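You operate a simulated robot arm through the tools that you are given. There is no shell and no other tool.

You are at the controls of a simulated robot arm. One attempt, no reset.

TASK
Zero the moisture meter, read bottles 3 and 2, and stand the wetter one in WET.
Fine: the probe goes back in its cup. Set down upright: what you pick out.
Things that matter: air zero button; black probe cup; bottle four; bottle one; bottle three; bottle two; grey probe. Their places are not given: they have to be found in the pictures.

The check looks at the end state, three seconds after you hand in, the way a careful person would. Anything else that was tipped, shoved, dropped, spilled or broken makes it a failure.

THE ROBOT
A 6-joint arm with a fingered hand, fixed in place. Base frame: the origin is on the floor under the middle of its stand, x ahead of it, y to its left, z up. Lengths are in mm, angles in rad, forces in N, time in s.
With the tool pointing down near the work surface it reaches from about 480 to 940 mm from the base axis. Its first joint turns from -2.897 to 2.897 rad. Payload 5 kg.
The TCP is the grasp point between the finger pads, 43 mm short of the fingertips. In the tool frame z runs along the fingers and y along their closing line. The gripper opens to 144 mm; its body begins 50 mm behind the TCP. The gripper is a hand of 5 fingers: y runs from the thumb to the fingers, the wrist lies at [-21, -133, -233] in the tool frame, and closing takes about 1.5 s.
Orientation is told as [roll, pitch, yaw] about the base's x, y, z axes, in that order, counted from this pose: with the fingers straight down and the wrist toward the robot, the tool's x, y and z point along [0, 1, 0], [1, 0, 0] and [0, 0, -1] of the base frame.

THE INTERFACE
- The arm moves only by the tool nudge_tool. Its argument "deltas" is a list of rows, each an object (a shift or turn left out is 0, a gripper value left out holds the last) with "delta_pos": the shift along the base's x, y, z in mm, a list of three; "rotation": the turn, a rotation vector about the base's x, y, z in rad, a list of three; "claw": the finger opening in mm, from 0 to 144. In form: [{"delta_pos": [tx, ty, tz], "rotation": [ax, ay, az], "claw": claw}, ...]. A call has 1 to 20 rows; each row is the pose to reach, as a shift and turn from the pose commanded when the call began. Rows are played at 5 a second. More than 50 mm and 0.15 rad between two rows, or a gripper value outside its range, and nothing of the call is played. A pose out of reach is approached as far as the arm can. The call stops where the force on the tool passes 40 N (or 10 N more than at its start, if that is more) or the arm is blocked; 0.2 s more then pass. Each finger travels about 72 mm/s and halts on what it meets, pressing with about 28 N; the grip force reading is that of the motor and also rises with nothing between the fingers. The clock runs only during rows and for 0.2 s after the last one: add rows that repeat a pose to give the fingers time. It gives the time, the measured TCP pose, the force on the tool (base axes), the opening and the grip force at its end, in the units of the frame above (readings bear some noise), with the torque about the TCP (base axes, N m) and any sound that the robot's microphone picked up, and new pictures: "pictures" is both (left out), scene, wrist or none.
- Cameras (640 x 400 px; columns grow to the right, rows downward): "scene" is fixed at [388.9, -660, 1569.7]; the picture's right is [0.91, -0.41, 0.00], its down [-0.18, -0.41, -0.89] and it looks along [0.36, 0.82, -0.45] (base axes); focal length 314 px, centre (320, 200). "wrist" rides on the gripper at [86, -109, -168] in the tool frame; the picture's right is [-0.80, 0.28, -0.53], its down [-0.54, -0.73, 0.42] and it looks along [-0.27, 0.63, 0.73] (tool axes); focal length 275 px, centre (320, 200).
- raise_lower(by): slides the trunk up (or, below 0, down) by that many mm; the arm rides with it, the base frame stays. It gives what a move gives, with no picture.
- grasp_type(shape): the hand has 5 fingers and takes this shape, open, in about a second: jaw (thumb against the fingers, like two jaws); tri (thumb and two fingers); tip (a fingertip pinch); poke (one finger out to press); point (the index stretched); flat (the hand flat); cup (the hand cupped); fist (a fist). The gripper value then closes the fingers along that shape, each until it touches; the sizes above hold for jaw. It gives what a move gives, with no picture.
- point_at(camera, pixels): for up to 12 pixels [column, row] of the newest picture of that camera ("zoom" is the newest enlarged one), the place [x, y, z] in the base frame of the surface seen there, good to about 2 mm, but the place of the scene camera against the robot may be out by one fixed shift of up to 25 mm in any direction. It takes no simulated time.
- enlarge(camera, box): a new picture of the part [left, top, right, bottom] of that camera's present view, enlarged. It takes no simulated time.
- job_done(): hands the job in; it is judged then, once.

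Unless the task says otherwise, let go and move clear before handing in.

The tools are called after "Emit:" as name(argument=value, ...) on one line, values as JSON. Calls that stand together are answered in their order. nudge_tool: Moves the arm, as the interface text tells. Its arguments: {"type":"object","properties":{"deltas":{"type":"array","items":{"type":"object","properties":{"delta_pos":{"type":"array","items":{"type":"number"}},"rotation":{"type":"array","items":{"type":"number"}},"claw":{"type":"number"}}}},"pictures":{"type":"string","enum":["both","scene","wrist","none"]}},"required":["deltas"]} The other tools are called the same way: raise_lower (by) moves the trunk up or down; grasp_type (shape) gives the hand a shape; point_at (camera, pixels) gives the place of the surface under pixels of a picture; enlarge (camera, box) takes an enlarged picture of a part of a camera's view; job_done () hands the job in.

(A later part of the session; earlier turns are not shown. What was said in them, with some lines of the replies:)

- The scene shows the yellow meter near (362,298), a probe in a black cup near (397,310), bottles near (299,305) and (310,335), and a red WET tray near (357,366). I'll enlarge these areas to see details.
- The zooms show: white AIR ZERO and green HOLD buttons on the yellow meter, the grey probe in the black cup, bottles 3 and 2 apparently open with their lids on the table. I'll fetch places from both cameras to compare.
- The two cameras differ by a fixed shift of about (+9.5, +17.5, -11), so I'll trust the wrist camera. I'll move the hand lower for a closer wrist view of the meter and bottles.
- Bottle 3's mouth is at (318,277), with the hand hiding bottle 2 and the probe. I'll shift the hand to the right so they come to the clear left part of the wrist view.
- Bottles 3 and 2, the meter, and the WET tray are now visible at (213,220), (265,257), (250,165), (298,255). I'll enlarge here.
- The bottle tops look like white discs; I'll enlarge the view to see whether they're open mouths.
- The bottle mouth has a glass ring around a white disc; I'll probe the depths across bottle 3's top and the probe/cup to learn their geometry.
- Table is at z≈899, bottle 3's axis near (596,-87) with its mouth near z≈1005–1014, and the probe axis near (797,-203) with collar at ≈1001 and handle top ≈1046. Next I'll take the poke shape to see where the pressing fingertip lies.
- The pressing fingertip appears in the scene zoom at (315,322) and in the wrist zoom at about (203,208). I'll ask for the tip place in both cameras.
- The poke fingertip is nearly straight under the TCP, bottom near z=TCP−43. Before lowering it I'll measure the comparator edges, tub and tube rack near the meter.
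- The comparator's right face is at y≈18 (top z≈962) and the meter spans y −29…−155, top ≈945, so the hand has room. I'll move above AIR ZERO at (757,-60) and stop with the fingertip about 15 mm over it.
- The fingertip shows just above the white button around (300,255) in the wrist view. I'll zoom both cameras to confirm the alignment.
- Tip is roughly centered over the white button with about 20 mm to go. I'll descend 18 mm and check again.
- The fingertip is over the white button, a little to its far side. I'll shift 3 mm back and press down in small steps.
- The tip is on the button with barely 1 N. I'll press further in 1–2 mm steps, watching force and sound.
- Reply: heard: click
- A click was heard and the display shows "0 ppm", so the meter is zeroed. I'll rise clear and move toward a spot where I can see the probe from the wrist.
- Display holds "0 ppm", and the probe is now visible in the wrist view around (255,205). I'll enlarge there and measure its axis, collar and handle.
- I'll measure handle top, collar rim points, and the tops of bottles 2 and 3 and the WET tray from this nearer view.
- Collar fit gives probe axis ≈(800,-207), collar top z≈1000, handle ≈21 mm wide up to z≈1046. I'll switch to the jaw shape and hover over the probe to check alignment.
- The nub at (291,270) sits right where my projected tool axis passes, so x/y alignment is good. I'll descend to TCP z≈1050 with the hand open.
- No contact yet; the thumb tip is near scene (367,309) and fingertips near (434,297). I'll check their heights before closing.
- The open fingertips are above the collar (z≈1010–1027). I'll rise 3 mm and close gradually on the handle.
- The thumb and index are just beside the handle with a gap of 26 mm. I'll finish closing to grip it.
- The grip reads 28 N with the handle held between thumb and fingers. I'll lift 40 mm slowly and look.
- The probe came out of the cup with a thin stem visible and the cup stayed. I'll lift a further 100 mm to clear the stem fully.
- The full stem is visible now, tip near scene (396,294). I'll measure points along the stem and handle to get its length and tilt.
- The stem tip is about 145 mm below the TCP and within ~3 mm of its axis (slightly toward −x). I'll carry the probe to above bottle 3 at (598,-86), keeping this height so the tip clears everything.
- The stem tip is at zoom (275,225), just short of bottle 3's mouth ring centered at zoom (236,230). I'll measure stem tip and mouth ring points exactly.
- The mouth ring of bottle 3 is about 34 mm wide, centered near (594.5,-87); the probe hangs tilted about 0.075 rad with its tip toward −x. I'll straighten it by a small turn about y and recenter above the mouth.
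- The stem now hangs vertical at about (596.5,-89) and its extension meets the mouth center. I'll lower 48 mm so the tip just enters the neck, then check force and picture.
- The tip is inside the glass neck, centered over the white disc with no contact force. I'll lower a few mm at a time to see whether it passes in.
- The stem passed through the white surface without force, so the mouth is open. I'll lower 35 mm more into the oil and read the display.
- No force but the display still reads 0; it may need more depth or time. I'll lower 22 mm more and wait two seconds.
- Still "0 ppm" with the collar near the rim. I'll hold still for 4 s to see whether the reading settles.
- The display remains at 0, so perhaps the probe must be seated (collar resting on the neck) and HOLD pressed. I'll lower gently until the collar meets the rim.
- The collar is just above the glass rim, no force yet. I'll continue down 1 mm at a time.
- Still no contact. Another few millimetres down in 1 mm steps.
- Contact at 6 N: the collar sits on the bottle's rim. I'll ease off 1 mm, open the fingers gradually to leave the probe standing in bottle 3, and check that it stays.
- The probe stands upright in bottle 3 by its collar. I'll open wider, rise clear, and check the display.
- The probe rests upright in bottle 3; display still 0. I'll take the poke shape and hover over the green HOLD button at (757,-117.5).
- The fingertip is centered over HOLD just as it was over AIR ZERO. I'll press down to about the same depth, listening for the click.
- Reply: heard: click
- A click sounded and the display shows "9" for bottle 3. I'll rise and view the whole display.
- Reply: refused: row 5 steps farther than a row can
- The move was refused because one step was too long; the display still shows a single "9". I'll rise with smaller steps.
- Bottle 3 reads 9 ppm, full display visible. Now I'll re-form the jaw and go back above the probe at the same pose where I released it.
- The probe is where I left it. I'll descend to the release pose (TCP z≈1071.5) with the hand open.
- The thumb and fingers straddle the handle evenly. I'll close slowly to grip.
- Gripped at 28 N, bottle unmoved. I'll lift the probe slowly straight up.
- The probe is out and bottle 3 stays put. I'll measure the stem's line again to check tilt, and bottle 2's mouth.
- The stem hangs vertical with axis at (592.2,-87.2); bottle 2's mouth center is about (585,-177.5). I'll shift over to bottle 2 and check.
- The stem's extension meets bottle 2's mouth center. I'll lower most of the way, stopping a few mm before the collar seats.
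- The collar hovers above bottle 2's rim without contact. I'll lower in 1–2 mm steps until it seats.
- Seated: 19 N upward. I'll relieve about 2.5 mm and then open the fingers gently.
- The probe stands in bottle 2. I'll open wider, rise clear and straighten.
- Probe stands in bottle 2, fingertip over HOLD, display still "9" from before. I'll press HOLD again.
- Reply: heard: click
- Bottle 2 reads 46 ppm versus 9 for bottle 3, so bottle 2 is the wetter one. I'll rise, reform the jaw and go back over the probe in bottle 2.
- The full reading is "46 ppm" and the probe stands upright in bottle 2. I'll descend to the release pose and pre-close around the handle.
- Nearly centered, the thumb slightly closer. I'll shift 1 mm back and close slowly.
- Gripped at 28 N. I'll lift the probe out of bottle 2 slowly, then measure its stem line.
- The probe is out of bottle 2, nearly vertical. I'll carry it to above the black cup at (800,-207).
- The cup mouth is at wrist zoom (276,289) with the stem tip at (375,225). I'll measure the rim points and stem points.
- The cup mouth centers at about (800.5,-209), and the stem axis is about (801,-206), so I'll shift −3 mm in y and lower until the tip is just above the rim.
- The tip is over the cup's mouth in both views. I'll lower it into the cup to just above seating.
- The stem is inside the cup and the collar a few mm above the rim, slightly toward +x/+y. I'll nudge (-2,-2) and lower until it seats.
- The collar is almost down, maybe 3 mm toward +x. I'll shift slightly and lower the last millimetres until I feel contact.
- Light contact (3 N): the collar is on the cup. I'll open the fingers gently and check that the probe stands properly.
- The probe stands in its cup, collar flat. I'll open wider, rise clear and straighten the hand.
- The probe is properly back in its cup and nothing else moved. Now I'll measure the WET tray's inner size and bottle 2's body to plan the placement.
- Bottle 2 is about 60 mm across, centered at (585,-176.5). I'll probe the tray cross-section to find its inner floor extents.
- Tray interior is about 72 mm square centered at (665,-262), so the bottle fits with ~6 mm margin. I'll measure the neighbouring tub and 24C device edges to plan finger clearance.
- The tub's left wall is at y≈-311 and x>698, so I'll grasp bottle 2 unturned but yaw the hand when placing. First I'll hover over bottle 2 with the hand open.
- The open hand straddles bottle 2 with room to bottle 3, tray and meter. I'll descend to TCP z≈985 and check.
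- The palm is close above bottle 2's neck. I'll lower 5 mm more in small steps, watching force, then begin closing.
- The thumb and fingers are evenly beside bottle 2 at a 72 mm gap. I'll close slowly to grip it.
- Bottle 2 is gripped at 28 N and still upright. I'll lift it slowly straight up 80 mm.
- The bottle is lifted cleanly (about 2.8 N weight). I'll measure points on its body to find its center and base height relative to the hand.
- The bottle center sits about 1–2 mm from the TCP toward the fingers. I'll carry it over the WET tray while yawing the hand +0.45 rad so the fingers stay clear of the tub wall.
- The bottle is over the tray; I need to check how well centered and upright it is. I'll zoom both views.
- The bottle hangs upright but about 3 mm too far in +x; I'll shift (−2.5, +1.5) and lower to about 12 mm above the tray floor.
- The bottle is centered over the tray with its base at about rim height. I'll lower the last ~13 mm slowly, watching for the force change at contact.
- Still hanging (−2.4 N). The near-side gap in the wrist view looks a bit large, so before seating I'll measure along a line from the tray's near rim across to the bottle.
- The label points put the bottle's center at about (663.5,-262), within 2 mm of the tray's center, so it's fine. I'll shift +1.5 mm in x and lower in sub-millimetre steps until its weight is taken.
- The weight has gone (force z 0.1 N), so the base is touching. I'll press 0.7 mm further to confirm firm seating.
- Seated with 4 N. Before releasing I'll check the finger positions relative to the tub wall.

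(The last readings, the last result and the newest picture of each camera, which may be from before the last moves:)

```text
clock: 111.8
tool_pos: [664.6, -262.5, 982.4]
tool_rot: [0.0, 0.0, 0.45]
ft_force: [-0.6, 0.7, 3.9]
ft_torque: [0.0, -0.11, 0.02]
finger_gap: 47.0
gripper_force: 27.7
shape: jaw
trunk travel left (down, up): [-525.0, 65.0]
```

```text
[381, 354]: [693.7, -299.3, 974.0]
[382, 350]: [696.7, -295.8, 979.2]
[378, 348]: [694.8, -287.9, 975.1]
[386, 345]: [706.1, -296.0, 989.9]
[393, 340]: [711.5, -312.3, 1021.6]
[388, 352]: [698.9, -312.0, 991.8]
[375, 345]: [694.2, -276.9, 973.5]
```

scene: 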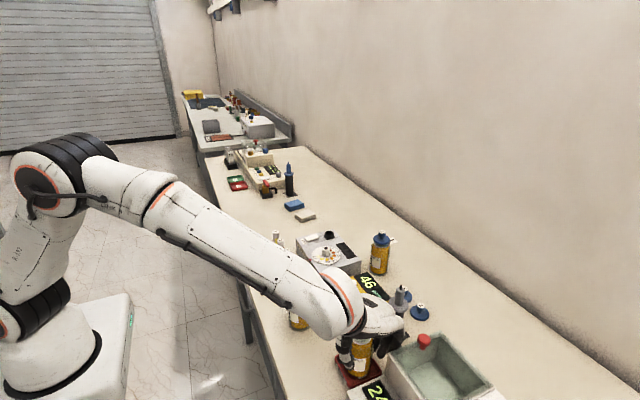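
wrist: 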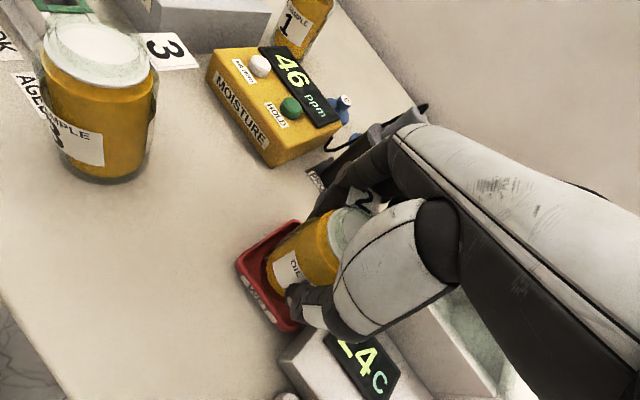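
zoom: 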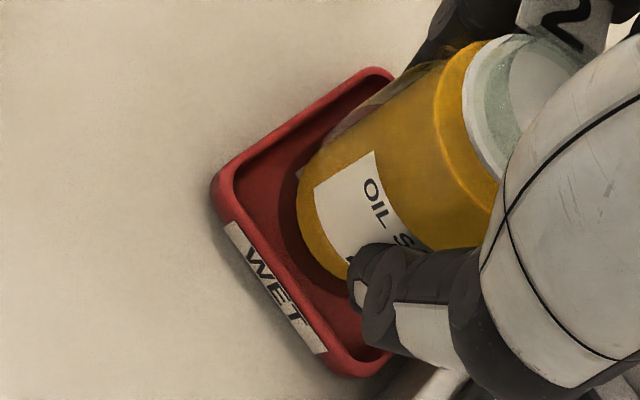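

The closest finger is about 15 mm from the tub wall and opening moves it away. I'll release slowly.

Emit:
nudge_tool(deltas=[{"delta_pos": [0, 0, 0.7], "claw": 40}, {"delta_pos": [0, 0, 0.7], "claw": 46}, {"delta_pos": [0, 0, 0.7], "claw": 50}, {"delta_pos": [0, 0, 0.7], "claw": 54}, {"delta_pos": [0, 0, 0.7], "claw": 59}, {"delta_pos": [0, 0, 0.7], "claw": 66}, {"delta_pos": [0, 0, 0.7], "claw": 74}, {"delta_pos": [0, 0, 0.7], "claw": 84}, {"delta_pos": [0, 0, 0.7], "claw": 84}])

Emit:
enlarge(camera="scene", box=[330, 310, 400, 395])

Emit:
enlarge(camera="wrist", box=[205, 195, 345, 340])

```text
clock: 113.8
tool_pos: [663.0, -261.7, 982.8]
tool_rot: [-0.001, -0.001, 0.452]
ft_force: [0.2, -0.4, 0.4]
ft_torque: [0.02, 0.01, 0.0]
finger_gap: 83.2
gripper_force: 0.0
shape: jaw
trunk travel left (down, up): [-525.0, 65.0]
```

scene: 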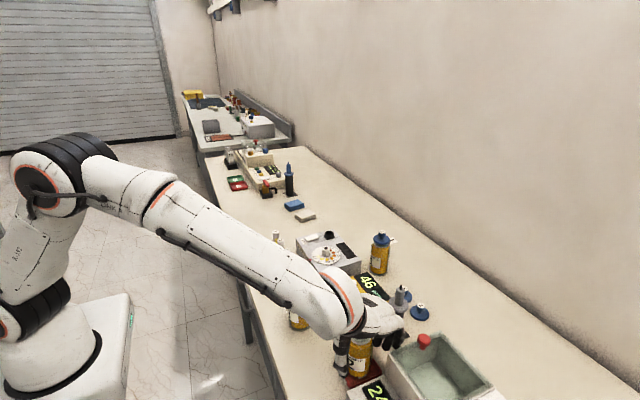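
wrist: 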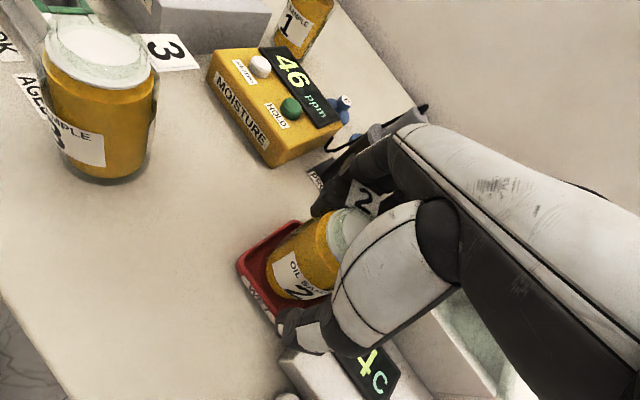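

```text
4.71 times, centred on (365, 352) of scene
```

zoom: 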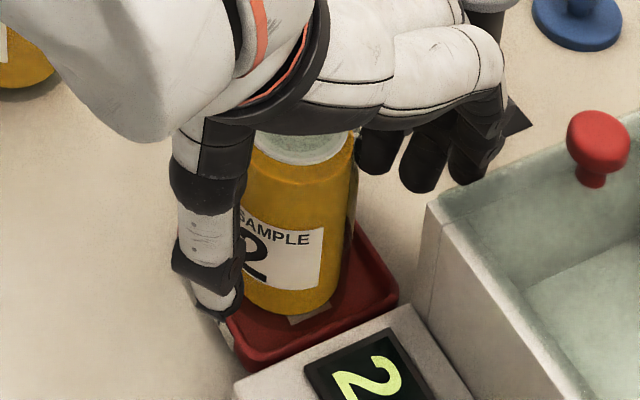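

```text
2.76 times, centred on (275, 268) of wrist
```

zoom: 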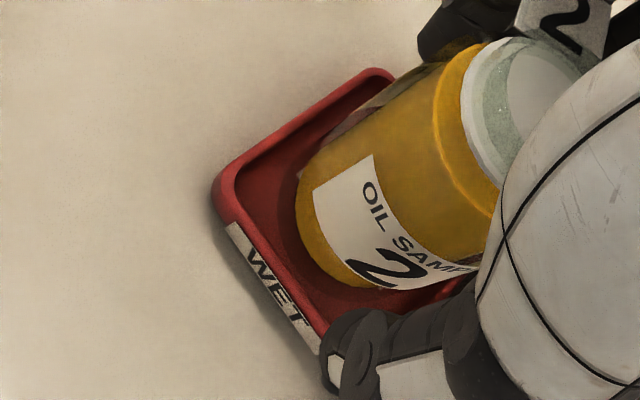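

Bottle 2 stands free in the tray. I'll open slightly more and rise straight up, clear of everything.

Emit:
nudge_tool(deltas=[{"delta_pos": [0, 0, 0], "claw": 95}, {"delta_pos": [0, 0, 6], "claw": 95}, {"delta_pos": [0, 0, 18]}, {"delta_pos": [0, 0, 40]}, {"delta_pos": [0, 0, 70]}, {"delta_pos": [0, 0, 105]}, {"delta_pos": [0, 0, 145]}, {"delta_pos": [0, 0, 185]}, {"delta_pos": [0, 0, 220]}, {"delta_pos": [0, 0, 220]}])

Emit:
enlarge(camera="scene", box=[280, 270, 440, 400])

Emit:
enlarge(camera="wrist", box=[150, 180, 340, 350])

```text
clock: 116.0
tool_pos: [665.1, -262.1, 1203.4]
tool_rot: [0.0, 0.0, 0.452]
ft_force: [0.9, 0.2, -0.3]
ft_torque: [0.0, -0.02, 0.01]
finger_gap: 94.6
gripper_force: 0.2
shape: jaw
trunk travel left (down, up): [-525.0, 65.0]
```

scene: 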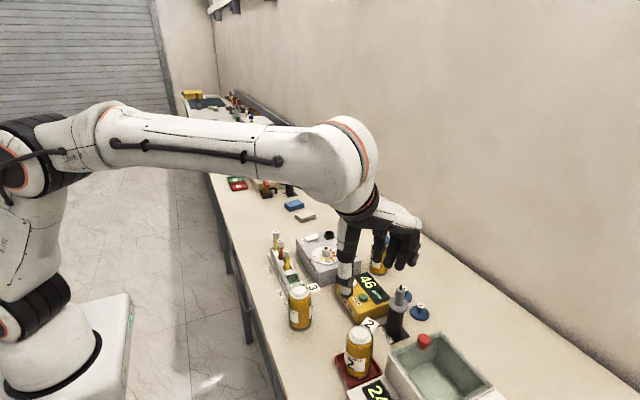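
wrist: 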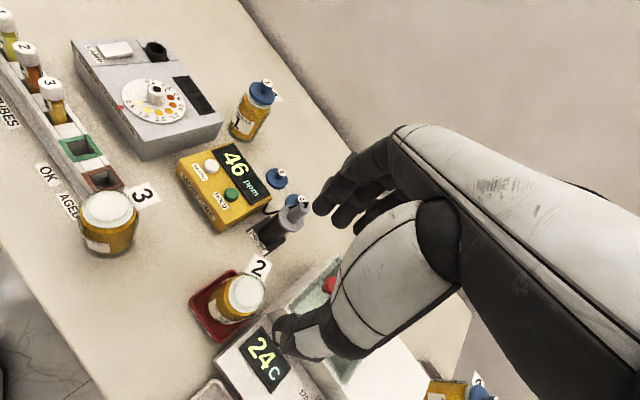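

```text
3.08 times, centred on (360, 335) of scene
```

zoom: 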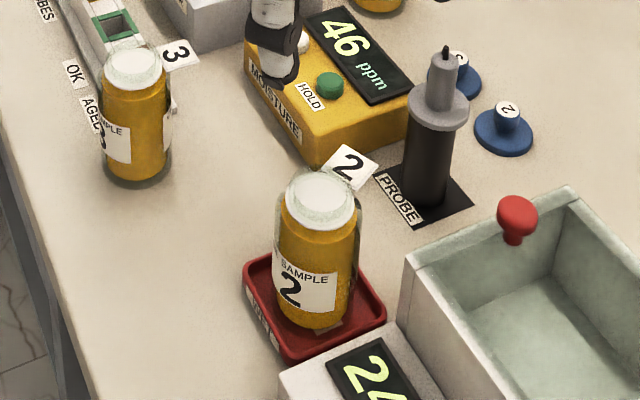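

```text
2.35 times, centred on (245, 265) of wrist
```

zoom: 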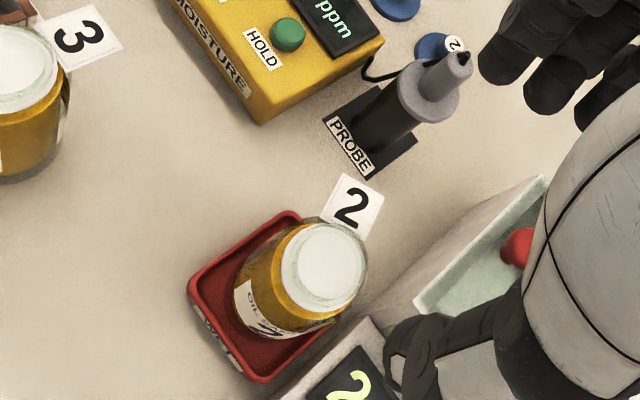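

Bottle 2 stands in the WET tray, its number tag turned with it, and the probe is in its cup. I'll verify positions and that the bottle is fully inside the tray and upright.

Emit:
point_at(camera="wrist", pixels=[[246, 292], [240, 291], [252, 288], [247, 300], [260, 266], [255, 270], [263, 272], [228, 305], [219, 300], [143, 195], [240, 320], [212, 290]])

Emit:
enlarge(camera="wrist", box=[185, 250, 285, 345])

Emit:
enlarge(camera="scene", box=[330, 315, 400, 395])

```text
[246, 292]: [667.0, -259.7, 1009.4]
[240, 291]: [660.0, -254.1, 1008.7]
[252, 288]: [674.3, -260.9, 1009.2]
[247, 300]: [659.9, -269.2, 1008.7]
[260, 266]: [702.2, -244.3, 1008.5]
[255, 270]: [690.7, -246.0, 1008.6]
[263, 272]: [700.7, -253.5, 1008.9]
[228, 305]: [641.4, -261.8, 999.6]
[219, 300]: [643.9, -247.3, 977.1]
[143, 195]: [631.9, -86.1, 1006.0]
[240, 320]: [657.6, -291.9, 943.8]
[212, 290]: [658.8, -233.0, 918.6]
```

```text
4.21 times, centred on (235, 298) of wrist
```

zoom: 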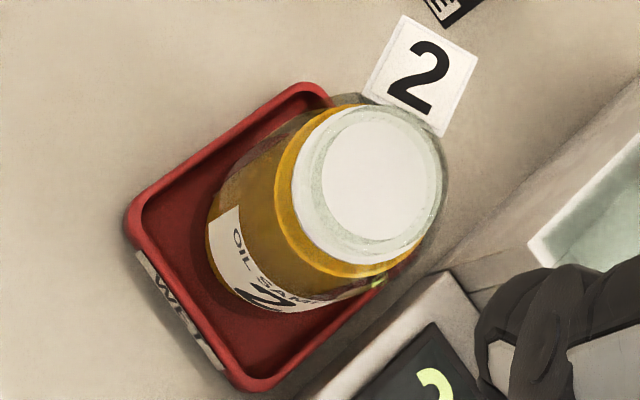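

```text
5.00 times, centred on (365, 355) of scene
```

zoom: 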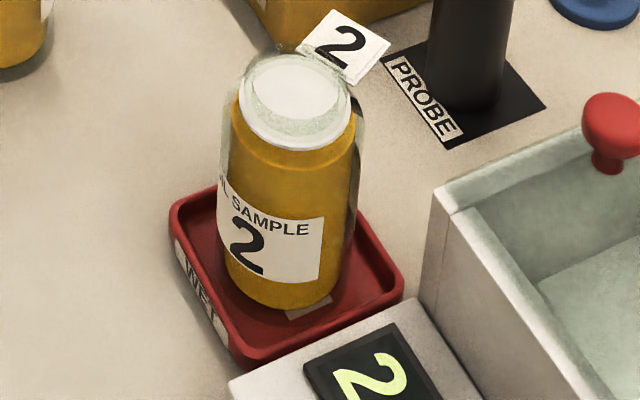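

The disc on bottle 2 is level at z≈1009 (4.5 mm above its table height), so it stands upright on the tray floor, centered near (666,-261). I'll retreat the arm a bit further and take a final look.

Emit:
nudge_tool(deltas=[{"delta_pos": [0, 0, 30], "rotation": [0, 0, -0.1]}, {"delta_pos": [-20, 15, 55], "rotation": [0, 0, -0.2]}, {"delta_pos": [-50, 30, 75], "rotation": [0, 0, -0.3]}, {"delta_pos": [-85, 45, 90], "rotation": [0, 0, -0.4]}, {"delta_pos": [-120, 60, 100], "rotation": [0, 0, -0.45]}, {"delta_pos": [-120, 60, 100], "rotation": [0, 0, -0.45]}])

Emit:
enlarge(camera="scene", box=[260, 220, 450, 400])

Emit:
enlarge(camera="wrist", box=[100, 100, 360, 330])

```text
clock: 117.4
tool_pos: [543.8, -202.5, 1300.5]
tool_rot: [0.0, 0.0, 0.001]
ft_force: [-0.1, -0.1, -0.1]
ft_torque: [0.02, 0.03, 0.01]
finger_gap: 94.6
gripper_force: 0.0
shape: jaw
trunk travel left (down, up): [-525.0, 65.0]
```

scene: 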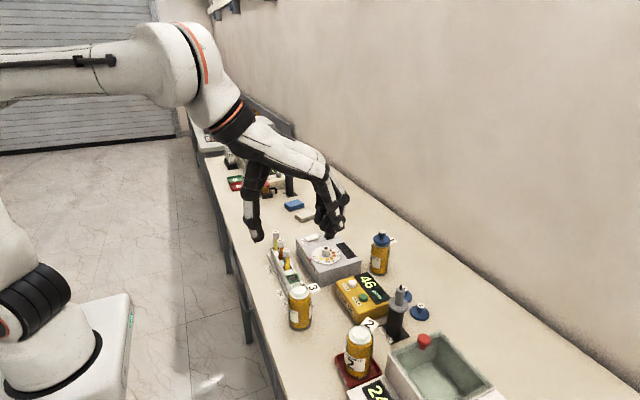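
wrist: 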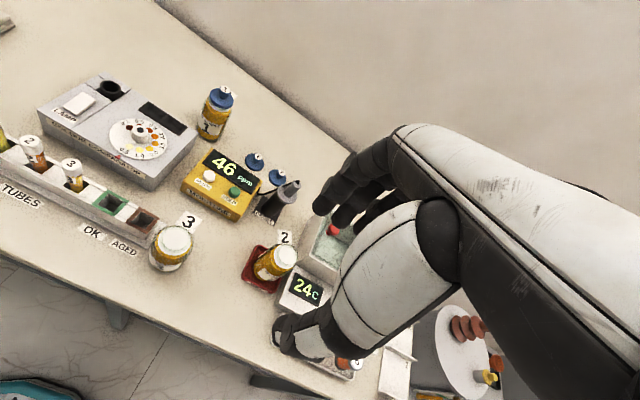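

```text
2.22 times, centred on (355, 310) of scene
```

zoom: 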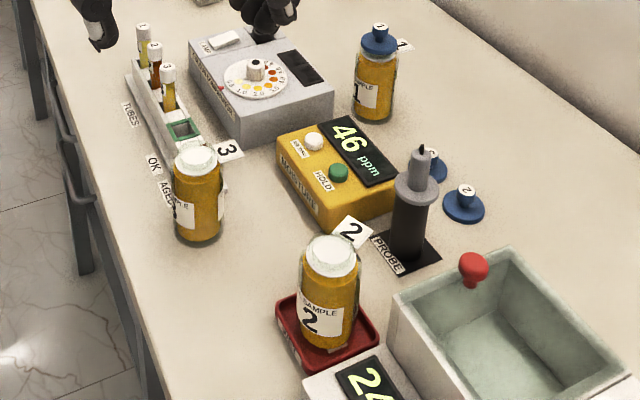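

```text
1.74 times, centred on (230, 215) of wrist
```

zoom: 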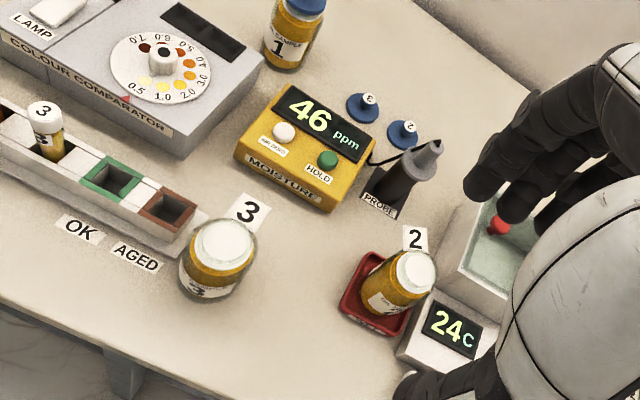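

The final pictures show bottle 2 (46 ppm against 9 ppm for bottle 3) upright in the WET tray. The probe is in its cup, bottle 3 and the rest look undisturbed, and the arm is clear, so I'm handing in.

Emit:
job_done()

```text
The job is handed in.
```

The job is handed in: the meter was zeroed, both bottles were read, and bottle 2, the wetter one, is standing upright in WET.

| Bottle | Reading |
|---|---|
| 3 | 9 ppm |
| 2 | 46 ppm |

- **Zero:** I pressed AIR ZERO while the probe was still in its cup, and the display went to 0 ppm. I did not hold the probe in open air for this.
- **Readings:** The display stayed at 0 with the probe in the oil until I pressed HOLD. I stood the probe in each bottle by its collar and pressed HOLD once for each reading, so the display still shows the held 46.
- **Probe:** It is back in its black cup.
- **Bottle 2:** It sits near the centre of the tray with its top level. Its number tag is attached to the bottle and moved with it.

In the last pictures nothing else on the bench looked moved or tipped. The two loose lids are still where they were, and the arm is clear of the bench.
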